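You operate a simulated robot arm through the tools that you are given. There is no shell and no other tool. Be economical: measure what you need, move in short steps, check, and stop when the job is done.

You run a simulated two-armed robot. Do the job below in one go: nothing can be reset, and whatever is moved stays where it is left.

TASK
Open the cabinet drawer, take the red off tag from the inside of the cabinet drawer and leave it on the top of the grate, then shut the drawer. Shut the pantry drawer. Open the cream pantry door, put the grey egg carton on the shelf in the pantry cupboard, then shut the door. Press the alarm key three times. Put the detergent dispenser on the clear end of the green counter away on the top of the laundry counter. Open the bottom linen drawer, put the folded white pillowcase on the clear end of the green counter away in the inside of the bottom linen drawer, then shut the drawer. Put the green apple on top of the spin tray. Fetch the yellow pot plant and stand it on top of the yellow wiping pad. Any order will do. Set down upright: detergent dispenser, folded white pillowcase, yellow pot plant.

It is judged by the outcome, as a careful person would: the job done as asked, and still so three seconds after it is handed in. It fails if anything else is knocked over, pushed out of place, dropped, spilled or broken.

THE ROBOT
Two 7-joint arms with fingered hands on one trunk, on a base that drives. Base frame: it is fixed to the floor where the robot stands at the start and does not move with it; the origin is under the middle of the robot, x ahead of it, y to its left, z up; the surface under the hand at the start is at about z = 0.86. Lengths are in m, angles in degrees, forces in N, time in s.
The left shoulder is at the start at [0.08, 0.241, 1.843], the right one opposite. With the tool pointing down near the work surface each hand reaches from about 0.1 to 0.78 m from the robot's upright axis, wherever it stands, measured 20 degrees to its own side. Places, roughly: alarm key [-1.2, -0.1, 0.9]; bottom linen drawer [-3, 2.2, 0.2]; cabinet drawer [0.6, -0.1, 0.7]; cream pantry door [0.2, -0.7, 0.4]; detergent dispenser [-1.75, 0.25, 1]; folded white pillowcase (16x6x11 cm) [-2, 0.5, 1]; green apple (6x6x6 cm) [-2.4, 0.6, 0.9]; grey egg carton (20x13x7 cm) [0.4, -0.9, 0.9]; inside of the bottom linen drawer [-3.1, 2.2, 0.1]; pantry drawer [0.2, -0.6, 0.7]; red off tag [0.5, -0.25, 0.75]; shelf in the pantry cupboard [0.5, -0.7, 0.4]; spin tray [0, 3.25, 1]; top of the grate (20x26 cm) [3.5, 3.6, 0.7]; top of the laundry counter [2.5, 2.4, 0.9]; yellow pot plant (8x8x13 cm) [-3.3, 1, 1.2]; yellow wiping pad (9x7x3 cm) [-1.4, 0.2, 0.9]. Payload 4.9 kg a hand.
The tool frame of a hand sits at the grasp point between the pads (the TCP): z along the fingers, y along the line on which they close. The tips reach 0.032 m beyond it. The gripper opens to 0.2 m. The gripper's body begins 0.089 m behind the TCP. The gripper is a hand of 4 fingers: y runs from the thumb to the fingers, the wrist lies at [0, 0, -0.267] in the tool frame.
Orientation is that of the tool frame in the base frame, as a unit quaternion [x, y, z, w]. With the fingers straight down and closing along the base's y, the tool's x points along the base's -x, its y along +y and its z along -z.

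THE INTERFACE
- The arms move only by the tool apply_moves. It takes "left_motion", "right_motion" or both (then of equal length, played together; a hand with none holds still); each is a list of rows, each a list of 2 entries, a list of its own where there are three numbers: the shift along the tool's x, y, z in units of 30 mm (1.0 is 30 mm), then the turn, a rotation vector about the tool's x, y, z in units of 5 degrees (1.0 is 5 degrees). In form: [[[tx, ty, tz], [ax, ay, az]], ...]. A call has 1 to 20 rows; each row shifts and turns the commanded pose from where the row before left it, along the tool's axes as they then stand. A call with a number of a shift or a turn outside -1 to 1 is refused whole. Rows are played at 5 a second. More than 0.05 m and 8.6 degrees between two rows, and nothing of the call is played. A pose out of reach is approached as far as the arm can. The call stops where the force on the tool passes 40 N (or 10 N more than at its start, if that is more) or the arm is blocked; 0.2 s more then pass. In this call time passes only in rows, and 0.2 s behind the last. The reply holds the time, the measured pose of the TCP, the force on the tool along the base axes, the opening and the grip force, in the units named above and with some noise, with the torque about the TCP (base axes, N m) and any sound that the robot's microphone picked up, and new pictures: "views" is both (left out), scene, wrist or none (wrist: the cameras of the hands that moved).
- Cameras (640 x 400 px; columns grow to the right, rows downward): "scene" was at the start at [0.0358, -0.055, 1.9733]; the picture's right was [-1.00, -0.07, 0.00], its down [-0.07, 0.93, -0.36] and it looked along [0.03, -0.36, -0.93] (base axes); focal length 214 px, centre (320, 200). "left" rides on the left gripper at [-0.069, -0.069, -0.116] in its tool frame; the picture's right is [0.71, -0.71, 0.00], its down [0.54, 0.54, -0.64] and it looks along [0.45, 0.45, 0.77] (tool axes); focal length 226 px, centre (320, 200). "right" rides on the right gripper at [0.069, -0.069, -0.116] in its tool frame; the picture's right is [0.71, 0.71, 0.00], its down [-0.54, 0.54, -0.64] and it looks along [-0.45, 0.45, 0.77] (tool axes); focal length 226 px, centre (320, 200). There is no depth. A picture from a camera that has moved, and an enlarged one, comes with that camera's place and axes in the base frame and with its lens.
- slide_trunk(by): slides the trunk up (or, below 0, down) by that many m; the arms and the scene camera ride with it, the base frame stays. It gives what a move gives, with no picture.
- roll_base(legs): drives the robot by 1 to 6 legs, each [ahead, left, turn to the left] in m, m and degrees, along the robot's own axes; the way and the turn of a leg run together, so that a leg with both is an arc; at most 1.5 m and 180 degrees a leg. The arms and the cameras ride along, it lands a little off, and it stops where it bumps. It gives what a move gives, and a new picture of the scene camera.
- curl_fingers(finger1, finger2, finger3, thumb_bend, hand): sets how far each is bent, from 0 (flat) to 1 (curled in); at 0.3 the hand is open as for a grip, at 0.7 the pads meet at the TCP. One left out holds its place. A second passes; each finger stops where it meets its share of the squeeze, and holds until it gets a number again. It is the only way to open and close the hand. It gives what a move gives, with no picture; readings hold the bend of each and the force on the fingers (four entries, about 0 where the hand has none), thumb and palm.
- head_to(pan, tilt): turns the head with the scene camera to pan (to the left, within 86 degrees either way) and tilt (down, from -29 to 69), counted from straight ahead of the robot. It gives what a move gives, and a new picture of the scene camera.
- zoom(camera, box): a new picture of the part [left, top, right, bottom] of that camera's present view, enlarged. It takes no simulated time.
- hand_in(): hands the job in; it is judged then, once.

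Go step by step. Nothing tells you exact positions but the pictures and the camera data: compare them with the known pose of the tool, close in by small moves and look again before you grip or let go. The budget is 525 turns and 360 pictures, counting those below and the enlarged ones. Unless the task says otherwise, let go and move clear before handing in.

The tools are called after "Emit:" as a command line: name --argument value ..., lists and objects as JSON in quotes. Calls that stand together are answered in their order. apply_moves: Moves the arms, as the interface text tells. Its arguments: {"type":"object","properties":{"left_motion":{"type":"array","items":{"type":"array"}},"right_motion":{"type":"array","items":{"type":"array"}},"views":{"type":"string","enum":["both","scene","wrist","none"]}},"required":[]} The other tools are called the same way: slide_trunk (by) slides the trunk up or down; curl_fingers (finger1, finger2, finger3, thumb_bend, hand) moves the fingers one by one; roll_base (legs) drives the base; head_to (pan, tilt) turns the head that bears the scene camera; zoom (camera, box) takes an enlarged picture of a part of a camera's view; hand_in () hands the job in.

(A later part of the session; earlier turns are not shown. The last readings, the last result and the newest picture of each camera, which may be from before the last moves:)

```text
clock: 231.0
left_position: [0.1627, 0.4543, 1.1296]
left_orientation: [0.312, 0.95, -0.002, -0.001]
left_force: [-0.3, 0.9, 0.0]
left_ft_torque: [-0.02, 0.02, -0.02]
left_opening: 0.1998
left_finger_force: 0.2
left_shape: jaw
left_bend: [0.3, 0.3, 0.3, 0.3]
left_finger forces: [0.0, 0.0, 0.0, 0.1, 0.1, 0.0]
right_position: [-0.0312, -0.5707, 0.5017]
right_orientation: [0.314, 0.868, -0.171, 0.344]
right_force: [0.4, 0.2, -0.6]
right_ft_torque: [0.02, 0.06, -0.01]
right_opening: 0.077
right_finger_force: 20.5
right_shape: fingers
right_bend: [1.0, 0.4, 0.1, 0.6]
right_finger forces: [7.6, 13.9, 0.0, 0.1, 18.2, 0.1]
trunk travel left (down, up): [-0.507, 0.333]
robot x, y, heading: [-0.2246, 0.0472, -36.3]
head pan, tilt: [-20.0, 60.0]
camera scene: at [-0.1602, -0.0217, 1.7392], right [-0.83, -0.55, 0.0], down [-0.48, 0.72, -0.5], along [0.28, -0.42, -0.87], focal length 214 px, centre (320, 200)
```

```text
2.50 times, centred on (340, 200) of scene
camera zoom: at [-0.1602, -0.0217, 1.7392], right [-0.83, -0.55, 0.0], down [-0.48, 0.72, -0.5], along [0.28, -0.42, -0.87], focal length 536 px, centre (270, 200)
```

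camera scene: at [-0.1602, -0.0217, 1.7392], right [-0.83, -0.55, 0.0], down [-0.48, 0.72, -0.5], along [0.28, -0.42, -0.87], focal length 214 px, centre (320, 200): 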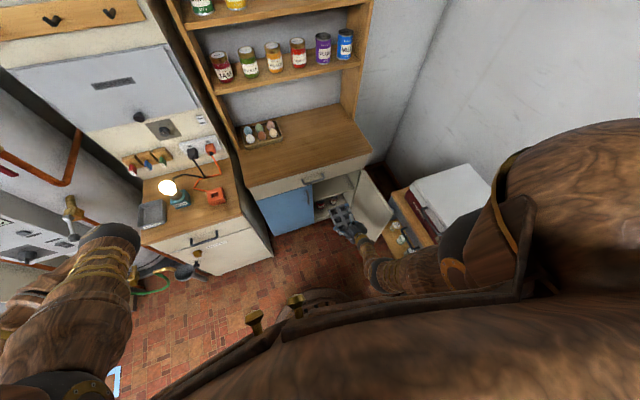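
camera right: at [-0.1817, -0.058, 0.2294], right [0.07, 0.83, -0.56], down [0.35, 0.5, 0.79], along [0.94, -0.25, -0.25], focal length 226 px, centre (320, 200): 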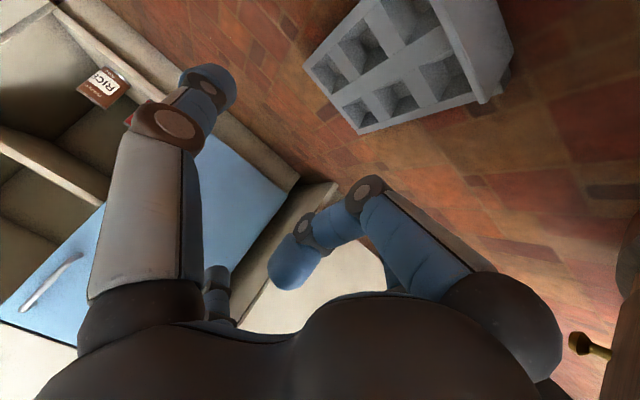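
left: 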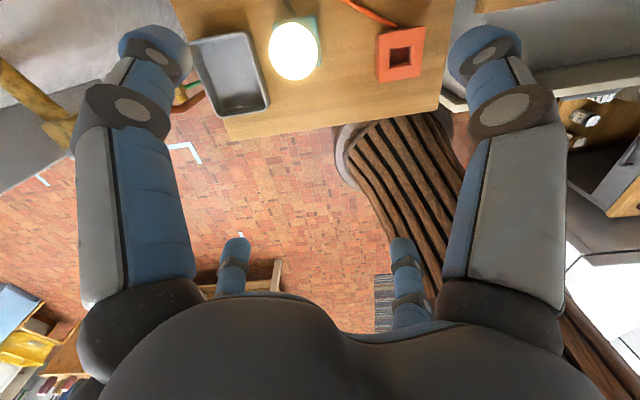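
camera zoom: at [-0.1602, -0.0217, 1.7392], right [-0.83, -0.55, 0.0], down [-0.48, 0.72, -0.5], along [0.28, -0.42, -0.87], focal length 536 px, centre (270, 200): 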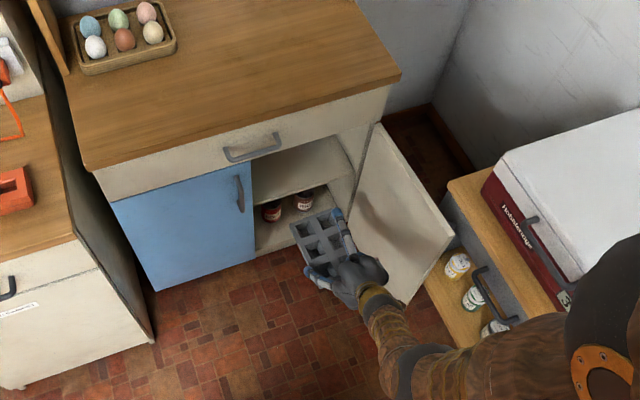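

Emit:
roll_base --legs '[[0.15, -0.012, 0]]'

Emit:
zoom --camera "scene" --box '[260, 140, 420, 270]'

```text
clock: 232.3
left_position: [0.2723, 0.3566, 1.1313]
left_orientation: [0.311, 0.95, -0.001, 0.0]
left_force: [-0.6, 0.5, -0.2]
left_ft_torque: [-0.01, -0.07, -0.02]
left_opening: 0.2
left_finger_force: 0.1
left_shape: jaw
left_bend: [0.3, 0.3, 0.3, 0.3]
left_finger forces: [0.1, 0.0, 0.0, 0.1, 0.0, 0.1]
right_position: [0.0804, -0.6673, 0.5009]
right_orientation: [0.313, 0.868, -0.17, 0.346]
right_force: [-0.3, -0.8, 0.1]
right_ft_torque: [0.02, 0.05, 0.01]
right_opening: 0.0769
right_finger_force: 19.4
right_shape: fingers
right_bend: [1.0, 0.4, 0.1, 0.6]
right_finger forces: [7.6, 13.9, 0.1, 0.1, 18.2, 0.0]
trunk travel left (down, up): [-0.507, 0.333]
robot x, y, heading: [-0.1129, -0.0491, -36.0]
head pan, tilt: [-20.0, 60.0]
camera scene: at [-0.051, -0.1189, 1.7394], right [-0.83, -0.56, 0.0], down [-0.48, 0.72, -0.5], along [0.28, -0.42, -0.87], focal length 214 px, centre (320, 200)
```

scene: 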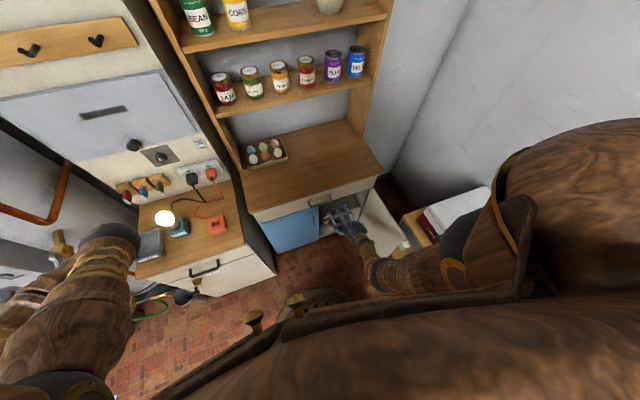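

```text
3.08 times, centred on (340, 205) of scene
camera zoom: at [-0.051, -0.1189, 1.7394], right [-0.83, -0.56, 0.0], down [-0.48, 0.72, -0.5], along [0.28, -0.42, -0.87], focal length 660 px, centre (258, 185)
```

zoom: 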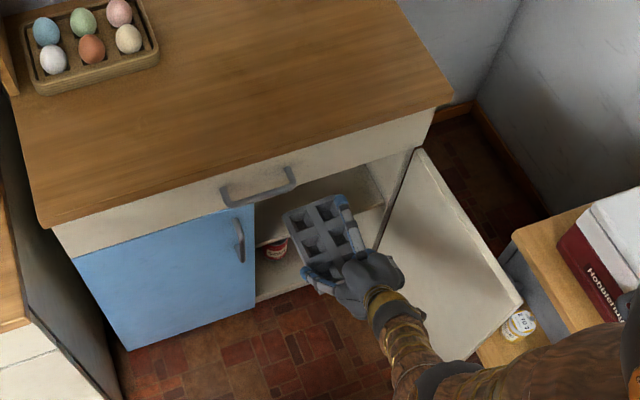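

Emit:
roll_base --legs '[[0.13, 0.005, 0]]'

Emit:
zoom --camera "scene" --box '[260, 140, 420, 270]'

```text
clock: 233.6
left_position: [0.3808, 0.2839, 1.1292]
left_orientation: [0.311, 0.95, -0.002, -0.001]
left_force: [-0.2, -0.8, 0.5]
left_ft_torque: [0.02, -0.01, -0.02]
left_opening: 0.1998
left_finger_force: 0.0
left_shape: jaw
left_bend: [0.3, 0.3, 0.3, 0.3]
left_finger forces: [0.1, 0.0, 0.0, 0.0, 0.0, 0.0]
right_position: [0.187, -0.7398, 0.501]
right_orientation: [0.313, 0.868, -0.17, 0.346]
right_force: [-1.3, 1.4, -1.4]
right_ft_torque: [0.01, 0.04, -0.01]
right_opening: 0.077
right_finger_force: 20.5
right_shape: fingers
right_bend: [1.0, 0.4, 0.1, 0.6]
right_finger forces: [7.6, 13.8, 0.0, 0.1, 18.2, 0.0]
trunk travel left (down, up): [-0.507, 0.333]
robot x, y, heading: [-0.0047, -0.1207, -36.1]
head pan, tilt: [-20.0, 60.0]
camera scene: at [0.0571, -0.1921, 1.7394], right [-0.83, -0.55, 0.0], down [-0.48, 0.72, -0.5], along [0.28, -0.42, -0.87], focal length 214 px, centre (320, 200)
```

scene: 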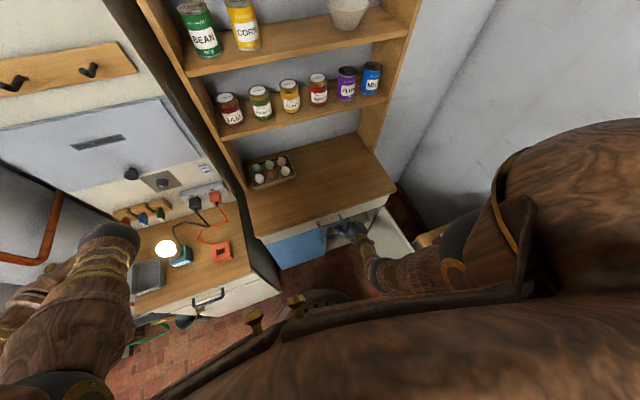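

```text
3.08 times, centred on (340, 205) of scene
camera zoom: at [0.0571, -0.1921, 1.7394], right [-0.83, -0.55, 0.0], down [-0.48, 0.72, -0.5], along [0.28, -0.42, -0.87], focal length 660 px, centre (258, 185)
```

zoom: 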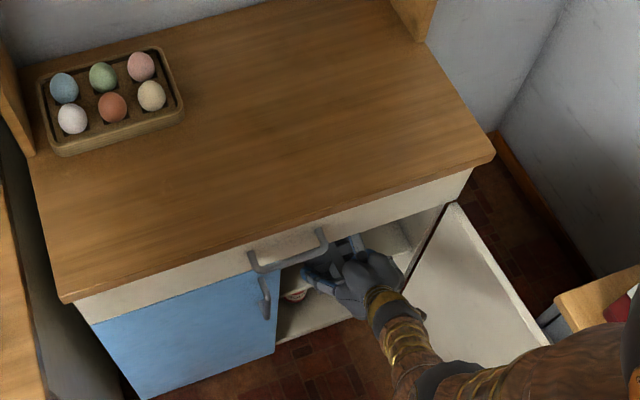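

Emit:
slide_trunk --by -0.035

Emit:
roll_base --legs '[[0.05, 0, 0]]'

Emit:
slide_trunk --by -0.03

Emit:
zoom --camera "right" --box '[0, 0, 640, 400]'

```text
clock: 234.4
left_position: [0.381, 0.2827, 1.096]
left_orientation: [0.311, 0.95, -0.001, -0.001]
left_force: [0.8, -0.3, 0.6]
left_ft_torque: [-0.01, 0.02, -0.03]
left_opening: 0.2
left_finger_force: 0.2
left_shape: jaw
left_bend: [0.3, 0.3, 0.3, 0.3]
left_finger forces: [0.0, 0.0, 0.1, 0.0, 0.0, 0.0]
right_position: [0.1878, -0.7416, 0.4641]
right_orientation: [0.313, 0.868, -0.171, 0.345]
right_force: [0.2, -0.2, -0.2]
right_ft_torque: [0.04, 0.02, 0.0]
right_opening: 0.0767
right_finger_force: 19.1
right_shape: fingers
right_bend: [1.0, 0.4, 0.1, 0.6]
right_finger forces: [7.6, 13.9, 0.1, 0.0, 18.2, 0.0]
trunk travel left (down, up): [-0.472, 0.368]
robot x, y, heading: [-0.0007, -0.1213, -36.3]
head pan, tilt: [-20.0, 60.0]
```

```text
clock: 235.3
left_position: [0.4178, 0.2565, 1.0957]
left_orientation: [0.309, 0.951, -0.002, 0.0]
left_force: [-1.3, 0.3, -0.5]
left_ft_torque: [-0.06, -0.05, 0.01]
left_opening: 0.2
left_finger_force: 0.0
left_shape: jaw
left_bend: [0.3, 0.3, 0.3, 0.3]
left_finger forces: [0.0, 0.0, 0.1, 0.0, 0.0, 0.1]
right_position: [0.2266, -0.7678, 0.4673]
right_orientation: [0.312, 0.868, -0.17, 0.346]
right_force: [0.1, 1.1, 0.1]
right_ft_torque: [0.01, 0.05, 0.03]
right_opening: 0.0769
right_finger_force: 20.3
right_shape: fingers
right_bend: [1.0, 0.4, 0.1, 0.6]
right_finger forces: [7.6, 13.9, 0.0, 0.0, 18.2, 0.0]
trunk travel left (down, up): [-0.472, 0.368]
robot x, y, heading: [0.0359, -0.1475, -36.2]
head pan, tilt: [-20.0, 60.0]
camera scene: at [0.0933, -0.2184, 1.7047], right [-0.83, -0.56, 0.0], down [-0.48, 0.72, -0.5], along [0.28, -0.42, -0.86], focal length 214 px, centre (320, 200)
```

scene: 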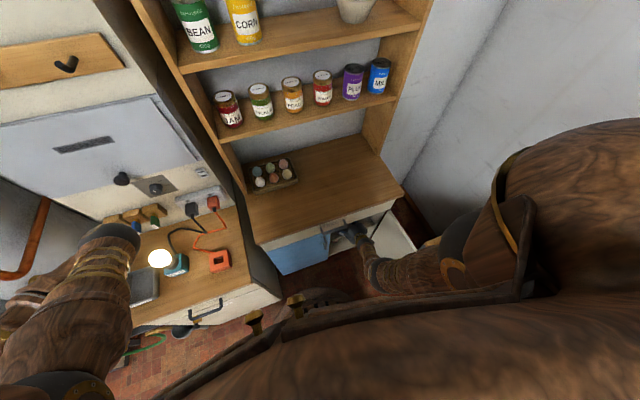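

```text
clock: 235.8
left_position: [0.4185, 0.2561, 1.079]
left_orientation: [0.311, 0.95, -0.003, 0.0]
left_force: [0.0, 1.0, 0.0]
left_ft_torque: [-0.02, -0.06, 0.0]
left_opening: 0.2001
left_finger_force: 0.0
left_shape: jaw
left_bend: [0.3, 0.3, 0.3, 0.3]
left_finger forces: [0.0, 0.0, 0.0, 0.1, 0.0, 0.0]
right_position: [0.2286, -0.771, 0.4538]
right_orientation: [0.313, 0.866, -0.173, 0.349]
right_force: [-4.9, 4.4, 17.0]
right_ft_torque: [-0.22, 0.05, -0.11]
right_opening: 0.0776
right_finger_force: 23.0
right_shape: fingers
right_bend: [1.0, 0.39, 0.1, 0.61]
right_finger forces: [10.8, 15.8, 0.0, 0.0, 19.4, 0.0]
trunk travel left (down, up): [-0.456, 0.384]
robot x, y, heading: [0.0338, -0.151, -36.5]
head pan, tilt: [-20.0, 60.0]
stopped: the force on the tool passed its limit at 54 N (the readings are from after the stop); the commanded pose is now the measured one
```

```text
1.00 times, centred on (320, 200) of right (not enlarged: the box is as wide or as high as the picture)
camera zoom: at [0.086, -0.7332, 0.4915], right [0.07, 0.83, -0.56], down [0.34, 0.51, 0.79], along [0.94, -0.25, -0.25], focal length 226 px, centre (320, 200)
```

zoom: 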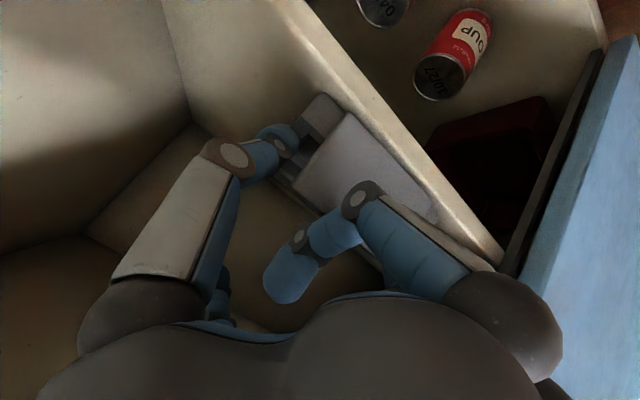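

The carton rests on the shelf, wholly inside its front edge. I release and back out.

Emit:
curl_fingers --hand "right" --finger2 0.36 --thumb_bend 0.38

Emit:
slide_trunk --by 0.02

Emit:
roll_base --legs '[[-0.25, 0, 0]]'

Emit:
zoom --camera "scene" --box '[260, 140, 420, 270]'

Emit:
zoom --camera "right" --box '[160, 0, 560, 250]'

```text
clock: 236.8
left_position: [0.4215, 0.2546, 1.0785]
left_orientation: [0.311, 0.95, -0.003, 0.0]
left_force: [-1.6, 0.5, 0.1]
left_ft_torque: [0.01, -0.02, -0.01]
left_opening: 0.2003
left_finger_force: 0.0
left_shape: jaw
left_bend: [0.3, 0.3, 0.3, 0.3]
left_finger forces: [0.0, 0.0, 0.0, 0.0, 0.0, 0.0]
right_position: [0.2281, -0.7723, 0.4525]
right_orientation: [0.312, 0.868, -0.171, 0.348]
right_force: [-1.6, 1.5, 4.8]
right_ft_torque: [0.08, 0.01, 0.02]
right_opening: 0.1067
right_finger_force: 2.6
right_shape: fingers
right_bend: [1.0, 0.36, 0.1, 0.38]
right_finger forces: [4.8, 0.3, 0.0, 0.1, 0.0, 0.0]
trunk travel left (down, up): [-0.456, 0.384]
robot x, y, heading: [0.0373, -0.1505, -36.1]
head pan, tilt: [-20.0, 60.0]
```

```text
clock: 237.5
left_position: [0.4211, 0.2535, 1.0999]
left_orientation: [0.311, 0.951, -0.002, -0.002]
left_force: [0.3, 0.2, 0.1]
left_ft_torque: [0.0, -0.04, -0.02]
left_opening: 0.1997
left_finger_force: 0.0
left_shape: jaw
left_bend: [0.3, 0.3, 0.3, 0.3]
left_finger forces: [0.0, 0.0, 0.1, 0.1, 0.0, 0.0]
right_position: [0.2282, -0.7729, 0.4726]
right_orientation: [0.312, 0.868, -0.171, 0.347]
right_force: [-0.1, 0.4, 0.1]
right_ft_torque: [0.02, 0.0, 0.03]
right_opening: 0.1037
right_finger_force: 0.1
right_shape: fingers
right_bend: [1.0, 0.36, 0.1, 0.38]
right_finger forces: [0.0, 0.1, 0.1, 0.0, 0.1, 0.1]
trunk travel left (down, up): [-0.476, 0.364]
robot x, y, heading: [0.0332, -0.1549, -36.3]
head pan, tilt: [-20.0, 60.0]
```

```text
clock: 239.3
left_position: [0.2213, 0.4021, 1.0986]
left_orientation: [0.31, 0.951, -0.002, -0.001]
left_force: [0.1, 0.4, 0.2]
left_ft_torque: [-0.02, 0.0, -0.02]
left_opening: 0.2
left_finger_force: 0.0
left_shape: jaw
left_bend: [0.3, 0.3, 0.3, 0.3]
left_finger forces: [0.2, 0.0, 0.0, 0.0, 0.0, 0.0]
right_position: [0.0284, -0.6244, 0.4724]
right_orientation: [0.312, 0.867, -0.171, 0.347]
right_force: [0.4, -0.1, 0.0]
right_ft_torque: [0.0, -0.01, 0.0]
right_opening: 0.1035
right_finger_force: 0.1
right_shape: fingers
right_bend: [1.0, 0.36, 0.1, 0.38]
right_finger forces: [0.0, 0.0, 0.1, 0.1, 0.0, 0.1]
trunk travel left (down, up): [-0.476, 0.364]
robot x, y, heading: [-0.1658, 0.0009, -36.5]
head pan, tilt: [-20.0, 60.0]
camera scene: at [-0.102, -0.0749, 1.7082], right [-0.83, -0.55, 0.0], down [-0.48, 0.72, -0.5], along [0.28, -0.42, -0.87], focal length 214 px, centre (320, 200)
```

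scene: 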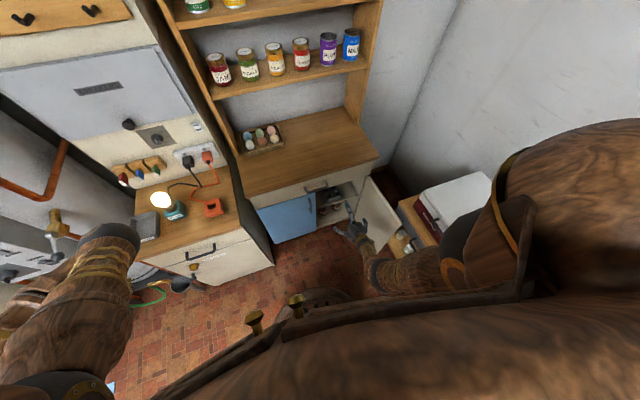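

```text
3.08 times, centred on (340, 205) of scene
camera zoom: at [-0.102, -0.0749, 1.7082], right [-0.83, -0.55, 0.0], down [-0.48, 0.72, -0.5], along [0.28, -0.42, -0.87], focal length 660 px, centre (258, 185)
```

zoom: 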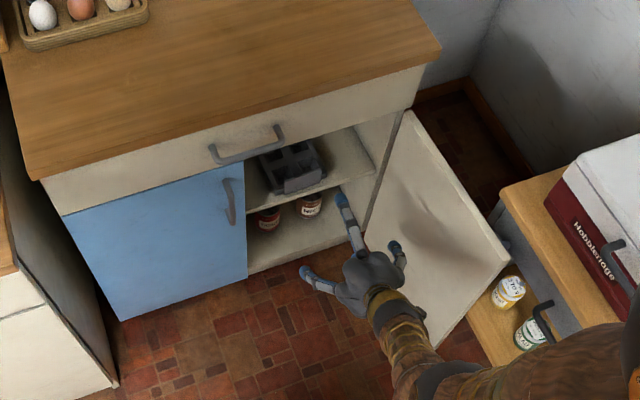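

```text
1.60 times, centred on (360, 125) of right
camera zoom: at [-0.1137, -0.5867, 0.5098], right [0.07, 0.83, -0.56], down [0.34, 0.51, 0.79], along [0.94, -0.25, -0.25], focal length 362 px, centre (256, 320)
```

zoom: 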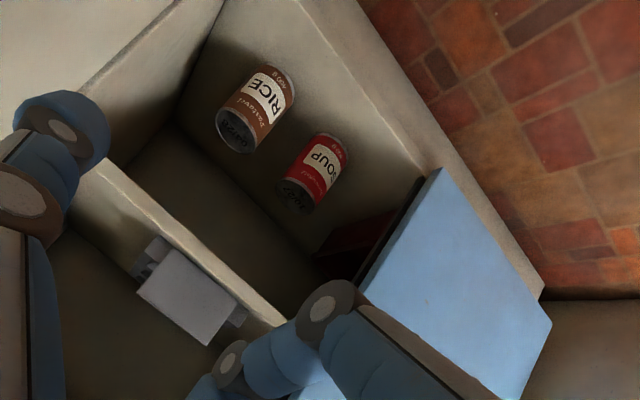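

The carton is near the shelf front; I push it about 4 cm deeper with closed fingertips so the door clears.

Emit:
curl_fingers --hand "right" --finger1 0.68 --finger2 0.68 --finger3 0.68 --thumb_bend 0.68

Emit:
roll_base --legs '[[0.16, 0.02, 0]]'

Emit:
slide_trunk --by -0.015

Emit:
roll_base --legs '[[0.09, 0, 0]]'

Emit:
zoom --camera "right" --box '[0, 0, 640, 400]'

```text
clock: 240.3
left_position: [0.2199, 0.4028, 1.0998]
left_orientation: [0.311, 0.95, -0.003, -0.001]
left_force: [0.6, 0.8, 0.3]
left_ft_torque: [0.0, 0.02, -0.01]
left_opening: 0.1998
left_finger_force: 0.0
left_shape: jaw
left_bend: [0.3, 0.3, 0.3, 0.3]
left_finger forces: [0.1, 0.1, 0.0, 0.0, 0.0, 0.0]
right_position: [0.0275, -0.625, 0.4712]
right_orientation: [0.312, 0.868, -0.171, 0.347]
right_force: [0.8, 0.4, -0.1]
right_ft_torque: [0.03, 0.0, 0.01]
right_opening: 0.0054
right_finger_force: 0.0
right_shape: fingers
right_bend: [0.68, 0.68, 0.68, 0.68]
right_finger forces: [0.0, 0.0, 0.1, 0.0, 0.0, 0.0]
trunk travel left (down, up): [-0.476, 0.364]
robot x, y, heading: [-0.1639, -0.0043, -36.1]
head pan, tilt: [-20.0, 60.0]
```

```text
clock: 241.7
left_position: [0.3569, 0.3249, 1.1008]
left_orientation: [0.31, 0.951, -0.002, -0.001]
left_force: [0.0, 0.8, -1.1]
left_ft_torque: [-0.05, -0.04, 0.0]
left_opening: 0.1999
left_finger_force: 0.0
left_shape: jaw
left_bend: [0.3, 0.3, 0.3, 0.3]
left_finger forces: [0.0, 0.0, 0.0, 0.0, 0.1, 0.0]
right_position: [0.1668, -0.7017, 0.4733]
right_orientation: [0.312, 0.867, -0.171, 0.348]
right_force: [0.2, 0.4, 0.3]
right_ft_torque: [0.01, 0.0, -0.03]
right_opening: 0.0052
right_finger_force: 0.0
right_shape: fingers
right_bend: [0.68, 0.68, 0.68, 0.68]
right_finger forces: [0.1, 0.1, 0.0, 0.0, 0.1, 0.0]
trunk travel left (down, up): [-0.476, 0.364]
robot x, y, heading: [-0.0246, -0.0789, -36.5]
head pan, tilt: [-20.0, 60.0]
camera scene: at [0.0345, -0.1512, 1.7085], right [-0.83, -0.56, 0.0], down [-0.48, 0.72, -0.5], along [0.28, -0.42, -0.87], focal length 214 px, centre (320, 200)
```

scene: 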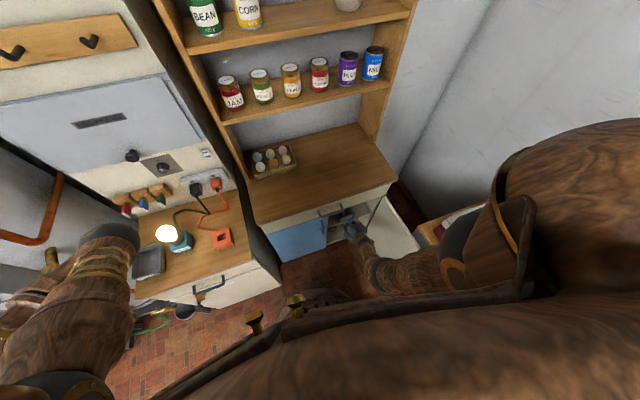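

```text
clock: 242.4
left_position: [0.3602, 0.324, 1.0839]
left_orientation: [0.31, 0.951, -0.002, -0.002]
left_force: [0.6, 0.6, 0.3]
left_ft_torque: [0.0, 0.02, 0.01]
left_opening: 0.2001
left_finger_force: 0.1
left_shape: jaw
left_bend: [0.3, 0.3, 0.3, 0.3]
left_finger forces: [0.0, 0.0, 0.1, 0.0, 0.0, 0.0]
right_position: [0.1669, -0.7024, 0.4565]
right_orientation: [0.313, 0.868, -0.171, 0.347]
right_force: [0.1, 1.1, -0.8]
right_ft_torque: [0.01, 0.0, -0.05]
right_opening: 0.0053
right_finger_force: 0.0
right_shape: fingers
right_bend: [0.68, 0.68, 0.68, 0.68]
right_finger forces: [0.0, 0.0, 0.1, 0.0, 0.0, 0.1]
trunk travel left (down, up): [-0.461, 0.379]
robot x, y, heading: [-0.029, -0.0766, -36.0]
head pan, tilt: [-20.0, 60.0]
```

```text
clock: 243.5
left_position: [0.4284, 0.2724, 1.0853]
left_orientation: [0.31, 0.951, -0.003, 0.0]
left_force: [-0.4, 0.5, 0.2]
left_ft_torque: [0.06, 0.0, 0.03]
left_opening: 0.1998
left_finger_force: 0.0
left_shape: jaw
left_bend: [0.3, 0.3, 0.3, 0.3]
left_finger forces: [0.0, 0.0, 0.0, 0.0, 0.0, 0.0]
right_position: [0.2399, -0.754, 0.4571]
right_orientation: [0.312, 0.868, -0.171, 0.347]
right_force: [0.2, 0.6, 0.5]
right_ft_torque: [-0.02, -0.03, 0.02]
right_opening: 0.0055
right_finger_force: 0.1
right_shape: fingers
right_bend: [0.68, 0.68, 0.68, 0.68]
right_finger forces: [0.0, 0.0, 0.1, 0.0, 0.1, 0.0]
trunk travel left (down, up): [-0.461, 0.379]
robot x, y, heading: [0.0468, -0.1329, -36.0]
head pan, tilt: [-20.0, 60.0]
camera scene: at [0.1071, -0.2038, 1.6934], right [-0.83, -0.56, 0.0], down [-0.48, 0.72, -0.5], along [0.28, -0.42, -0.87], focal length 214 px, centre (320, 200)
```

scene: 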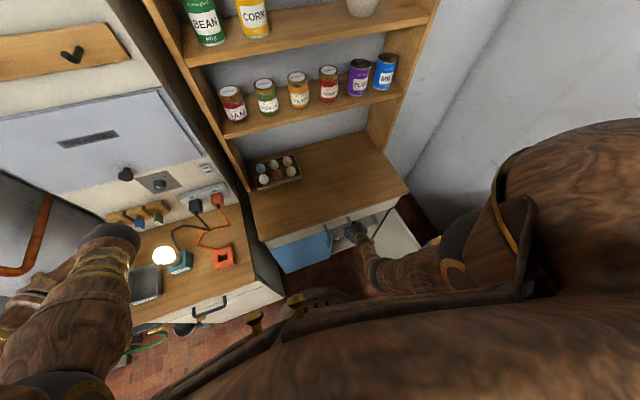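

```text
1.00 times, centred on (320, 200) of right (not enlarged: the box is as wide or as high as the picture)
camera zoom: at [0.0969, -0.7161, 0.4951], right [0.07, 0.83, -0.56], down [0.34, 0.51, 0.79], along [0.94, -0.25, -0.25], focal length 226 px, centre (320, 200)
```

zoom: 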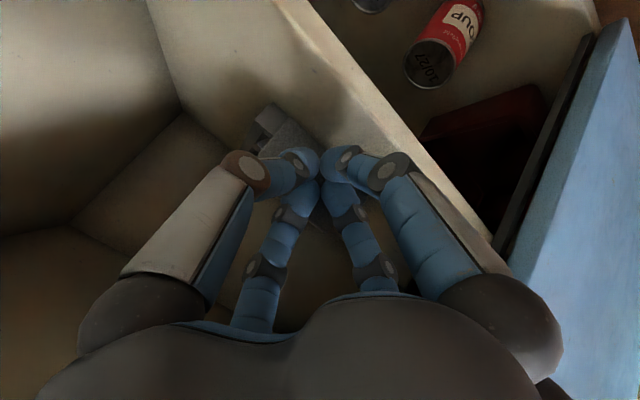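

Pushed in. I back out and look at the door to close it.

Emit:
roll_base --legs '[[-0.36, 0.1, 0]]'

Emit:
zoom --camera "scene" --box '[260, 130, 440, 270]'

```text
clock: 245.8
left_position: [0.1985, 0.5667, 1.0841]
left_orientation: [0.31, 0.951, -0.002, -0.002]
left_force: [0.3, -0.3, 0.5]
left_ft_torque: [0.01, 0.03, 0.01]
left_opening: 0.1998
left_finger_force: 0.0
left_shape: jaw
left_bend: [0.3, 0.3, 0.3, 0.3]
left_finger forces: [0.0, 0.0, 0.0, 0.0, 0.0, 0.1]
right_position: [0.0083, -0.4597, 0.4565]
right_orientation: [0.311, 0.868, -0.171, 0.348]
right_force: [0.5, 1.3, 0.1]
right_ft_torque: [0.01, 0.01, 0.01]
right_opening: 0.0052
right_finger_force: 0.0
right_shape: fingers
right_bend: [0.68, 0.68, 0.68, 0.68]
right_finger forces: [0.1, 0.0, 0.0, 0.0, 0.0, 0.1]
trunk travel left (down, up): [-0.461, 0.379]
robot x, y, heading: [-0.1885, 0.1597, -36.1]
head pan, tilt: [-20.0, 60.0]
camera scene: at [-0.1233, 0.0893, 1.6932], right [-0.83, -0.56, 0.0], down [-0.48, 0.72, -0.5], along [0.28, -0.42, -0.87], focal length 214 px, centre (320, 200)
```

scene: 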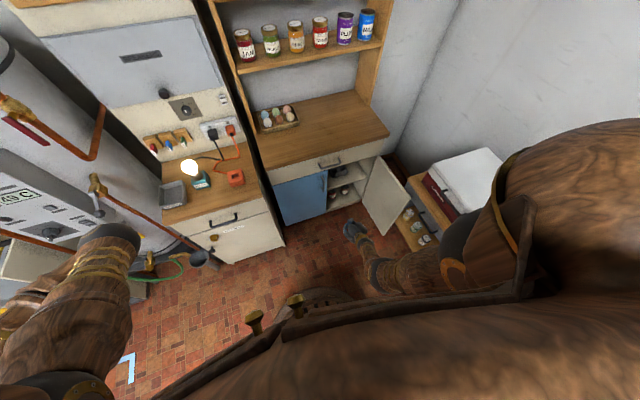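

```text
2.86 times, centred on (350, 200) of scene
camera zoom: at [-0.1233, 0.0893, 1.6932], right [-0.83, -0.56, 0.0], down [-0.48, 0.72, -0.5], along [0.28, -0.42, -0.87], focal length 613 px, centre (234, 200)
```

zoom: 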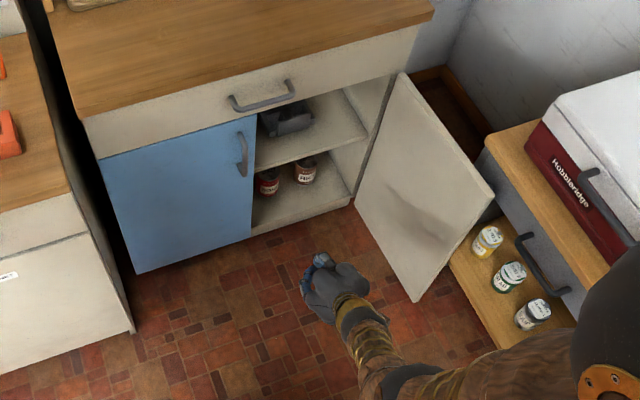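

The carton sits well in. The door is at ~94°; I'll hook its outer face with the thumb from the front and draw it left.

Emit:
curl_fingers --hand "right" --finger1 1.0 --thumb_bend 0.42

Emit:
apply_moves --right_motion '[[[0.12, 0, -0.9], [0, 0, 0]], [[0.12, 0, -0.9], [0, 0, 0]], [[0.12, 0, -0.9], [0, 0, 0]], [[0.12, 0, -0.9], [0, 0, 0]], [[0.12, 0, -0.9], [0, 0, 0]], [[0.12, 0, -0.9], [0, 0, 0]]]' --views "none"

Emit:
roll_base --legs '[[0, -0.1, 0]]'

Emit:
slide_trunk --by -0.1

Emit:
apply_moves --right_motion '[[[0, -1, 0], [0, 0, 0]], [[0, -1, 0], [0, 0, 0]], [[0, -1, 0], [0, 0, 0]], [[0, -1, 0], [0, 0, 0]], [[0, -0.8, 0], [0, 0, 0]]]' --views "none"

Emit:
zoom --camera "scene" --box '[260, 130, 440, 270]'

```text
clock: 246.8
left_position: [0.1985, 0.566, 1.0831]
left_orientation: [0.309, 0.951, -0.003, -0.001]
left_force: [-0.1, 0.3, -0.2]
left_ft_torque: [0.0, 0.0, 0.0]
left_opening: 0.2001
left_finger_force: 0.1
left_shape: jaw
left_bend: [0.3, 0.3, 0.3, 0.3]
left_finger forces: [0.1, 0.0, 0.0, 0.0, 0.0, 0.1]
right_position: [0.0073, -0.4592, 0.4571]
right_orientation: [0.312, 0.868, -0.17, 0.347]
right_force: [0.7, 0.7, -0.4]
right_ft_torque: [-0.01, 0.02, -0.01]
right_opening: 0.0969
right_finger_force: 0.1
right_shape: fingers
right_bend: [1.0, 0.68, 0.68, 0.42]
right_finger forces: [0.1, 0.0, 0.0, 0.0, 0.1, 0.0]
trunk travel left (down, up): [-0.461, 0.379]
robot x, y, heading: [-0.187, 0.1627, -35.9]
head pan, tilt: [-20.0, 60.0]
```

```text
clock: 248.2
left_position: [0.1963, 0.5672, 1.0849]
left_orientation: [0.309, 0.951, -0.003, -0.001]
left_force: [-0.6, 0.1, -0.8]
left_ft_torque: [0.02, -0.02, -0.02]
left_opening: 0.1997
left_finger_force: 0.1
left_shape: jaw
left_bend: [0.3, 0.3, 0.3, 0.3]
left_finger forces: [0.1, 0.1, 0.0, 0.0, 0.0, 0.1]
right_position: [-0.0852, -0.3653, 0.5545]
right_orientation: [0.312, 0.867, -0.171, 0.348]
right_force: [0.2, 0.5, 1.1]
right_ft_torque: [-0.01, -0.01, -0.01]
right_opening: 0.0971
right_finger_force: 0.1
right_shape: fingers
right_bend: [1.0, 0.68, 0.68, 0.42]
right_finger forces: [0.0, 0.0, 0.1, 0.1, 0.1, 0.1]
trunk travel left (down, up): [-0.461, 0.379]
robot x, y, heading: [-0.1832, 0.1654, -36.2]
head pan, tilt: [-20.0, 60.0]
```

```text
clock: 249.4
left_position: [0.1392, 0.487, 1.0856]
left_orientation: [0.309, 0.951, -0.003, -0.001]
left_force: [-0.1, 0.4, 0.4]
left_ft_torque: [0.0, -0.02, -0.01]
left_opening: 0.1999
left_finger_force: 0.1
left_shape: jaw
left_bend: [0.3, 0.3, 0.3, 0.3]
left_finger forces: [0.0, 0.0, 0.0, 0.1, 0.0, 0.0]
right_position: [-0.1416, -0.4466, 0.5554]
right_orientation: [0.312, 0.867, -0.171, 0.348]
right_force: [-0.7, 0.2, 0.1]
right_ft_torque: [-0.01, -0.01, 0.03]
right_opening: 0.0974
right_finger_force: 0.1
right_shape: fingers
right_bend: [1.0, 0.68, 0.68, 0.42]
right_finger forces: [0.1, 0.0, 0.0, 0.0, 0.0, 0.0]
trunk travel left (down, up): [-0.461, 0.379]
robot x, y, heading: [-0.2426, 0.0811, -36.1]
head pan, tilt: [-20.0, 60.0]
camera scene: at [-0.1821, 0.0107, 1.6933], right [-0.83, -0.56, 0.0], down [-0.48, 0.72, -0.5], along [0.28, -0.42, -0.87], focal length 214 px, centre (320, 200)
```

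scene: 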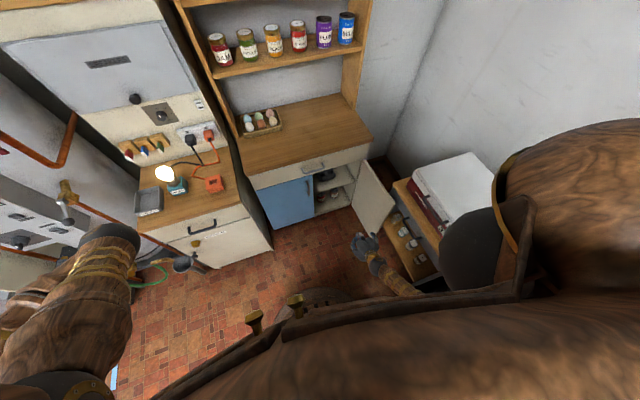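

```text
clock: 250.7
left_position: [0.1388, 0.4875, 0.984]
left_orientation: [0.309, 0.951, -0.002, -0.002]
left_force: [0.2, 0.6, 0.5]
left_ft_torque: [0.04, 0.02, 0.0]
left_opening: 0.1999
left_finger_force: 0.0
left_shape: jaw
left_bend: [0.3, 0.3, 0.3, 0.3]
left_finger forces: [0.0, 0.0, 0.0, 0.0, 0.0, 0.1]
right_position: [-0.1436, -0.4471, 0.4542]
right_orientation: [0.311, 0.868, -0.17, 0.348]
right_force: [-0.2, 0.6, -0.3]
right_ft_torque: [0.02, -0.02, 0.02]
right_opening: 0.0974
right_finger_force: 0.0
right_shape: fingers
right_bend: [1.0, 0.68, 0.68, 0.42]
right_finger forces: [0.0, 0.1, 0.0, 0.0, 0.0, 0.0]
trunk travel left (down, up): [-0.361, 0.479]
robot x, y, heading: [-0.2425, 0.082, -36.3]
head pan, tilt: [-20.0, 60.0]
```

```text
clock: 251.9
left_position: [0.1418, 0.4931, 0.9801]
left_orientation: [0.309, 0.951, -0.006, -0.002]
left_force: [-0.4, 0.1, 0.8]
left_ft_torque: [-0.05, 0.02, 0.0]
left_opening: 0.1999
left_finger_force: 0.0
left_shape: jaw
left_bend: [0.3, 0.3, 0.3, 0.3]
left_finger forces: [0.0, 0.0, 0.0, 0.1, 0.0, 0.0]
right_position: [-0.2346, -0.5516, 0.471]
right_orientation: [0.31, 0.868, -0.174, 0.347]
right_force: [0.1, 0.9, 0.6]
right_ft_torque: [0.03, -0.02, 0.0]
right_opening: 0.0971
right_finger_force: 0.0
right_shape: fingers
right_bend: [1.0, 0.68, 0.68, 0.42]
right_finger forces: [0.0, 0.0, 0.0, 0.0, 0.1, 0.0]
trunk travel left (down, up): [-0.361, 0.479]
robot x, y, heading: [-0.2435, 0.0868, -36.2]
head pan, tilt: [-20.0, 60.0]
```

```text
2.86 times, centred on (350, 200) of scene
camera zoom: at [-0.176, 0.0201, 1.5934], right [-0.83, -0.56, 0.01], down [-0.48, 0.72, -0.5], along [0.28, -0.42, -0.86], focal length 613 px, centre (234, 200)
```

zoom: 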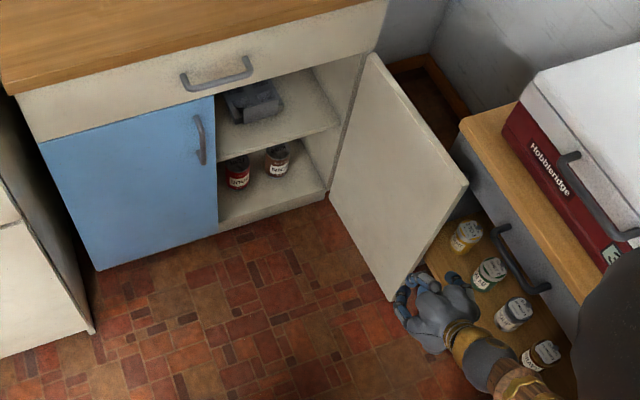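

Emit:
roll_base --legs '[[-0.13, 0.03, 0]]'

Emit:
apply_moves --right_motion '[[[-0.7, -0.5, 0.71], [0, 0, 0]], [[-0.7, -0.5, 0.71], [0, 0, 0]], [[-0.7, -0.5, 0.71], [0, 0, 0]], [[-0.7, -0.5, 0.71], [0, 0, 0]], [[-0.35, 0, 0.36], [0, 0, 0]]]' --views "none"

Emit:
zoom --camera "scene" --box '[280, 100, 440, 230]'

Emit:
zoom --camera "right" --box '[0, 0, 640, 400]'

```text
clock: 253.2
left_position: [0.0528, 0.5879, 0.9839]
left_orientation: [0.309, 0.951, -0.002, -0.001]
left_force: [-0.4, 0.1, 0.2]
left_ft_torque: [-0.02, 0.03, 0.03]
left_opening: 0.2002
left_finger_force: 0.1
left_shape: jaw
left_bend: [0.3, 0.3, 0.3, 0.3]
left_finger forces: [0.0, 0.1, 0.0, 0.0, 0.0, 0.0]
right_position: [-0.3245, -0.4541, 0.4678]
right_orientation: [0.311, 0.868, -0.17, 0.349]
right_force: [0.0, 0.2, 0.0]
right_ft_torque: [-0.01, 0.0, 0.02]
right_opening: 0.0973
right_finger_force: 0.0
right_shape: fingers
right_bend: [1.0, 0.68, 0.68, 0.42]
right_finger forces: [0.1, 0.0, 0.0, 0.0, 0.0, 0.0]
trunk travel left (down, up): [-0.361, 0.479]
robot x, y, heading: [-0.3353, 0.1793, -36.3]
head pan, tilt: [-20.0, 60.0]
camera scene: at [-0.2685, 0.11, 1.5932], right [-0.83, -0.56, 0.0], down [-0.48, 0.72, -0.5], along [0.28, -0.42, -0.87], focal length 214 px, centre (320, 200)
```

scene: 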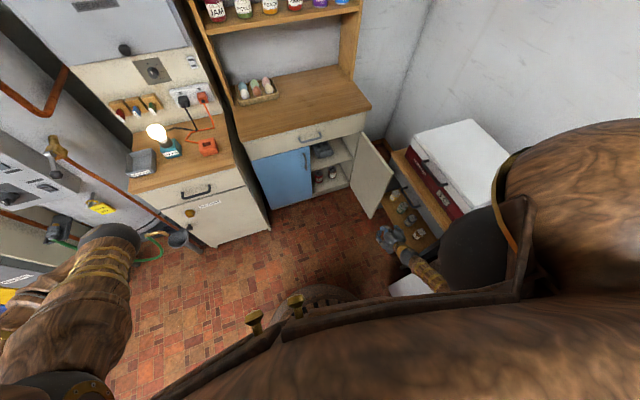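

```text
clock: 254.6
left_position: [0.0608, 0.5951, 0.9897]
left_orientation: [0.339, 0.941, -0.001, 0.0]
left_force: [0.0, -1.9, 1.7]
left_ft_torque: [0.16, -0.02, -0.02]
left_opening: 0.1998
left_finger_force: 0.1
left_shape: jaw
left_bend: [0.3, 0.3, 0.3, 0.3]
left_finger forces: [0.0, 0.1, 0.0, 0.0, 0.0, 0.0]
right_position: [-0.2736, -0.5115, 0.4597]
right_orientation: [0.333, 0.86, -0.147, 0.358]
right_force: [-0.6, 0.1, 0.6]
right_ft_torque: [-0.03, 0.08, -0.1]
right_opening: 0.0973
right_finger_force: 0.1
right_shape: fingers
right_bend: [1.0, 0.68, 0.68, 0.42]
right_finger forces: [0.0, 0.1, 0.1, 0.0, 0.0, 0.0]
trunk travel left (down, up): [-0.361, 0.479]
robot x, y, heading: [-0.343, 0.216, -39.6]
head pan, tilt: [-20.0, 60.0]
stopped in row 5 (right hand): the arm was blocked; the commanded pose is now the measured one
```

```text
3.08 times, centred on (360, 165) of scene
camera zoom: at [-0.2852, 0.1475, 1.5963], right [-0.86, -0.5, 0.0], down [-0.44, 0.75, -0.5], along [0.25, -0.44, -0.86], focal length 660 px, centre (197, 308)
```

zoom: 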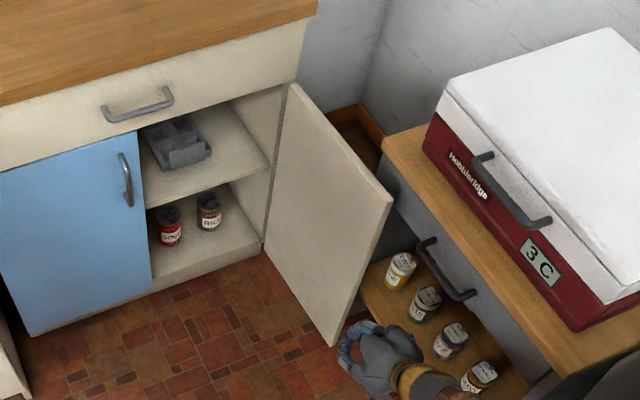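

```text
1.00 times, centred on (320, 200) of right (not enlarged: the box is as wide or as high as the picture)
camera zoom: at [-0.4159, -0.472, 0.4937], right [0.11, 0.85, -0.52], down [0.32, 0.46, 0.83], along [0.94, -0.26, -0.22], focal length 226 px, centre (320, 200)
```

zoom: 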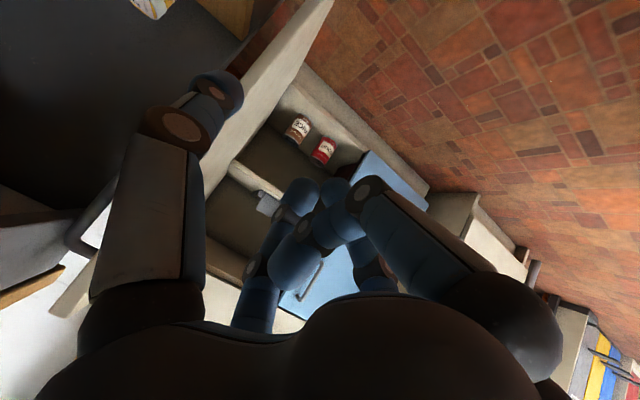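

My arm pushed against the freezer and turned me slightly, so I withdraw upward. New approach: from above, hook the door's outer face near its top corner with the thumb and draw it left.

Emit:
slide_trunk --by 0.3

Emit:
head_to --pan -20 --tilt 60

Emit:
roll_base --legs '[[-0.05, 0.1, 0]]'

```text
clock: 257.6
left_position: [0.0583, 0.5903, 1.2873]
left_orientation: [0.34, 0.94, 0.0, -0.001]
left_force: [-0.1, -0.4, 0.4]
left_ft_torque: [0.0, -0.02, -0.04]
left_opening: 0.1999
left_finger_force: 0.2
left_shape: jaw
left_bend: [0.3, 0.3, 0.3, 0.3]
left_finger forces: [0.0, 0.0, 0.0, 0.0, 0.0, 0.0]
right_position: [-0.2943, -0.5272, 0.7586]
right_orientation: [0.338, 0.859, -0.157, 0.352]
right_force: [0.0, 0.3, -0.1]
right_ft_torque: [-0.02, 0.01, 0.01]
right_opening: 0.0972
right_finger_force: 0.0
right_shape: fingers
right_bend: [1.0, 0.68, 0.68, 0.42]
right_finger forces: [0.1, 0.0, 0.0, 0.1, 0.0, 0.0]
trunk travel left (down, up): [-0.661, 0.179]
robot x, y, heading: [-0.3472, 0.2182, -39.8]
head pan, tilt: [-20.0, 60.0]
```

```text
clock: 258.2
left_position: [0.06, 0.5918, 1.2872]
left_orientation: [0.34, 0.941, 0.0, -0.001]
left_force: [0.0, -0.2, 0.0]
left_ft_torque: [-0.03, 0.04, 0.01]
left_opening: 0.1998
left_finger_force: 0.1
left_shape: jaw
left_bend: [0.3, 0.3, 0.3, 0.3]
left_finger forces: [0.0, 0.0, 0.0, 0.0, 0.0, 0.0]
right_position: [-0.2935, -0.5274, 0.7598]
right_orientation: [0.338, 0.859, -0.157, 0.352]
right_force: [-0.6, 0.2, -1.1]
right_ft_torque: [-0.03, -0.01, 0.02]
right_opening: 0.0974
right_finger_force: 0.1
right_shape: fingers
right_bend: [1.0, 0.68, 0.68, 0.42]
right_finger forces: [0.0, 0.0, 0.0, 0.1, 0.0, 0.0]
trunk travel left (down, up): [-0.661, 0.179]
robot x, y, heading: [-0.3484, 0.2153, -39.5]
head pan, tilt: [-20.0, 60.0]
camera scene: at [-0.2889, 0.1403, 1.8933], right [-0.86, -0.5, 0.0], down [-0.43, 0.75, -0.5], along [0.25, -0.43, -0.87], focal length 214 px, centre (320, 200)
```

scene: 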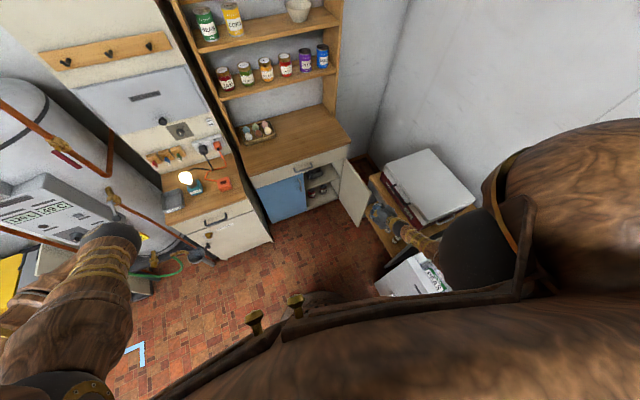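

```text
clock: 259.4
left_position: [0.0848, 0.6952, 1.2892]
left_orientation: [0.34, 0.94, 0.002, -0.001]
left_force: [0.4, -1.2, -0.3]
left_ft_torque: [0.04, 0.0, 0.0]
left_opening: 0.1999
left_finger_force: 0.1
left_shape: jaw
left_bend: [0.3, 0.3, 0.3, 0.3]
left_finger forces: [0.1, 0.0, 0.0, 0.1, 0.0, 0.0]
right_position: [-0.2702, -0.4218, 0.7562]
right_orientation: [0.338, 0.859, -0.155, 0.352]
right_force: [-0.2, -0.7, 0.1]
right_ft_torque: [0.01, -0.05, 0.02]
right_opening: 0.0971
right_finger_force: 0.1
right_shape: fingers
right_bend: [1.0, 0.68, 0.68, 0.42]
right_finger forces: [0.1, 0.0, 0.0, 0.0, 0.0, 0.0]
trunk travel left (down, up): [-0.661, 0.179]
robot x, y, heading: [-0.3212, 0.3222, -39.9]
head pan, tilt: [-20.0, 60.0]
camera scene: at [-0.2655, 0.2428, 1.893], right [-0.87, -0.5, 0.0], down [-0.43, 0.75, -0.5], along [0.25, -0.43, -0.87], focal length 214 px, centre (320, 200)
```

scene: 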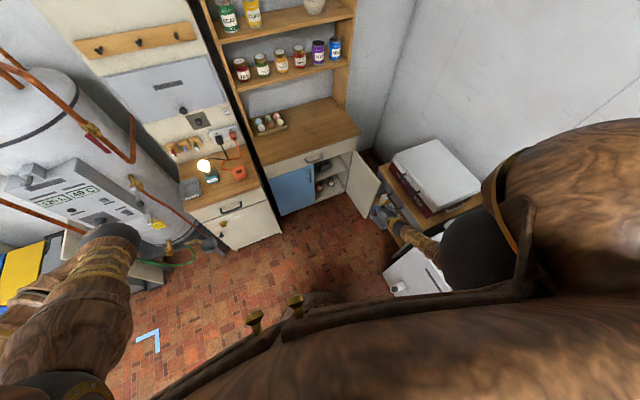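

Emit:
apply_moves --right_motion '[[[0, 1, 0], [0, 0.95, 0]], [[0, 1, 0], [0, 0.95, 0]], [[0, 1, 0], [0, 0.95, 0]], [[0, 1, 0], [0, 0.95, 0]], [[0, 1, 0], [0, 0.95, 0]], [[0, 1, 0], [0, 0.95, 0]], [[0, 1, 0], [0, 0.95, 0]], [[0, 1, 0], [0, 0.95, 0]], [[0, 1, 0], [0, 0.95, 0]], [[0, 1, 0], [0, 0.3, 0]]]' --views "none"

Emit:
roll_base --legs '[[0.353, -0.047, 0], [0, 0, -31.7]]'

Emit:
zoom --camera "scene" --box '[220, 100, 460, 300]'

```text
clock: 261.6
left_position: [0.0855, 0.7, 1.2864]
left_orientation: [0.34, 0.94, -0.001, 0.0]
left_force: [0.0, -0.1, 0.0]
left_ft_torque: [0.01, 0.02, 0.01]
left_opening: 0.2003
left_finger_force: 0.0
left_shape: jaw
left_bend: [0.3, 0.3, 0.3, 0.3]
left_finger forces: [0.0, 0.0, 0.0, 0.0, 0.0, 0.0]
right_position: [-0.1015, -0.2161, 0.7456]
right_orientation: [0.372, 0.928, -0.023, 0.011]
right_force: [0.3, 0.4, 0.4]
right_ft_torque: [0.01, 0.03, -0.01]
right_opening: 0.0973
right_finger_force: 0.0
right_shape: fingers
right_bend: [1.0, 0.68, 0.68, 0.42]
right_finger forces: [0.0, 0.0, 0.1, 0.0, 0.0, 0.0]
right hand out of reach, approached as far as the arm can: row 9, 10
trunk travel left (down, up): [-0.661, 0.179]
robot x, y, heading: [-0.3213, 0.3203, -40.0]
head pan, tilt: [-20.0, 60.0]
```

```text
clock: 265.5
left_position: [0.4644, 0.1621, 1.2859]
left_orientation: [0.585, 0.811, 0.0, 0.0]
left_force: [0.2, 0.1, 0.0]
left_ft_torque: [0.03, 0.01, 0.01]
left_opening: 0.2002
left_finger_force: 0.1
left_shape: jaw
left_bend: [0.3, 0.3, 0.3, 0.3]
left_finger forces: [0.0, 0.1, 0.1, 0.0, 0.1, 0.0]
right_position: [-0.1757, -0.5183, 0.7434]
right_orientation: [0.613, 0.79, -0.024, 0.004]
right_force: [-0.2, -0.2, -0.1]
right_ft_torque: [-0.01, 0.02, -0.03]
right_opening: 0.0971
right_finger_force: 0.0
right_shape: fingers
right_bend: [1.0, 0.68, 0.68, 0.42]
right_finger forces: [0.0, 0.0, 0.1, 0.0, 0.0, 0.1]
trunk travel left (down, up): [-0.661, 0.179]
robot x, y, heading: [-0.0787, 0.0583, -71.8]
head pan, tilt: [-20.0, 60.0]
camera scene: at [-0.0683, -0.036, 1.8932], right [-1.0, 0.03, 0.0], down [0.03, 0.87, -0.5], along [-0.02, -0.5, -0.87], focal length 214 px, centre (320, 200)
```

scene: 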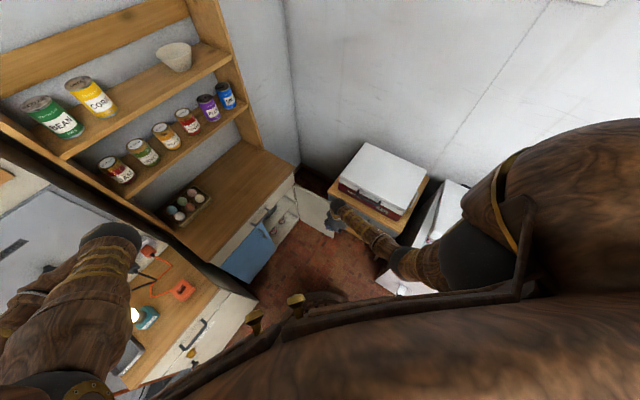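

```text
2.00 times, centred on (340, 200) of scene
camera zoom: at [-0.0683, -0.036, 1.8932], right [-1.0, 0.03, 0.0], down [0.03, 0.87, -0.5], along [-0.02, -0.5, -0.87], focal length 429 px, centre (280, 200)
```

zoom: 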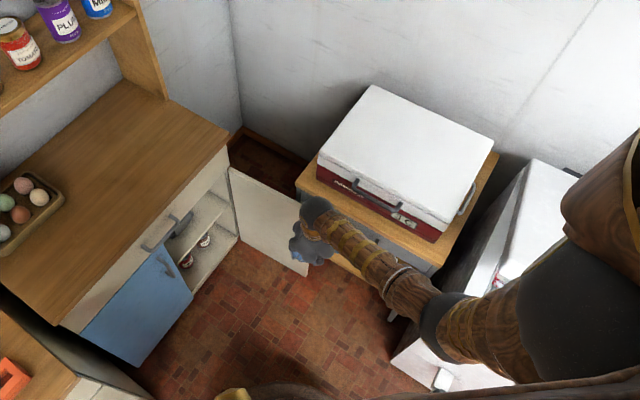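

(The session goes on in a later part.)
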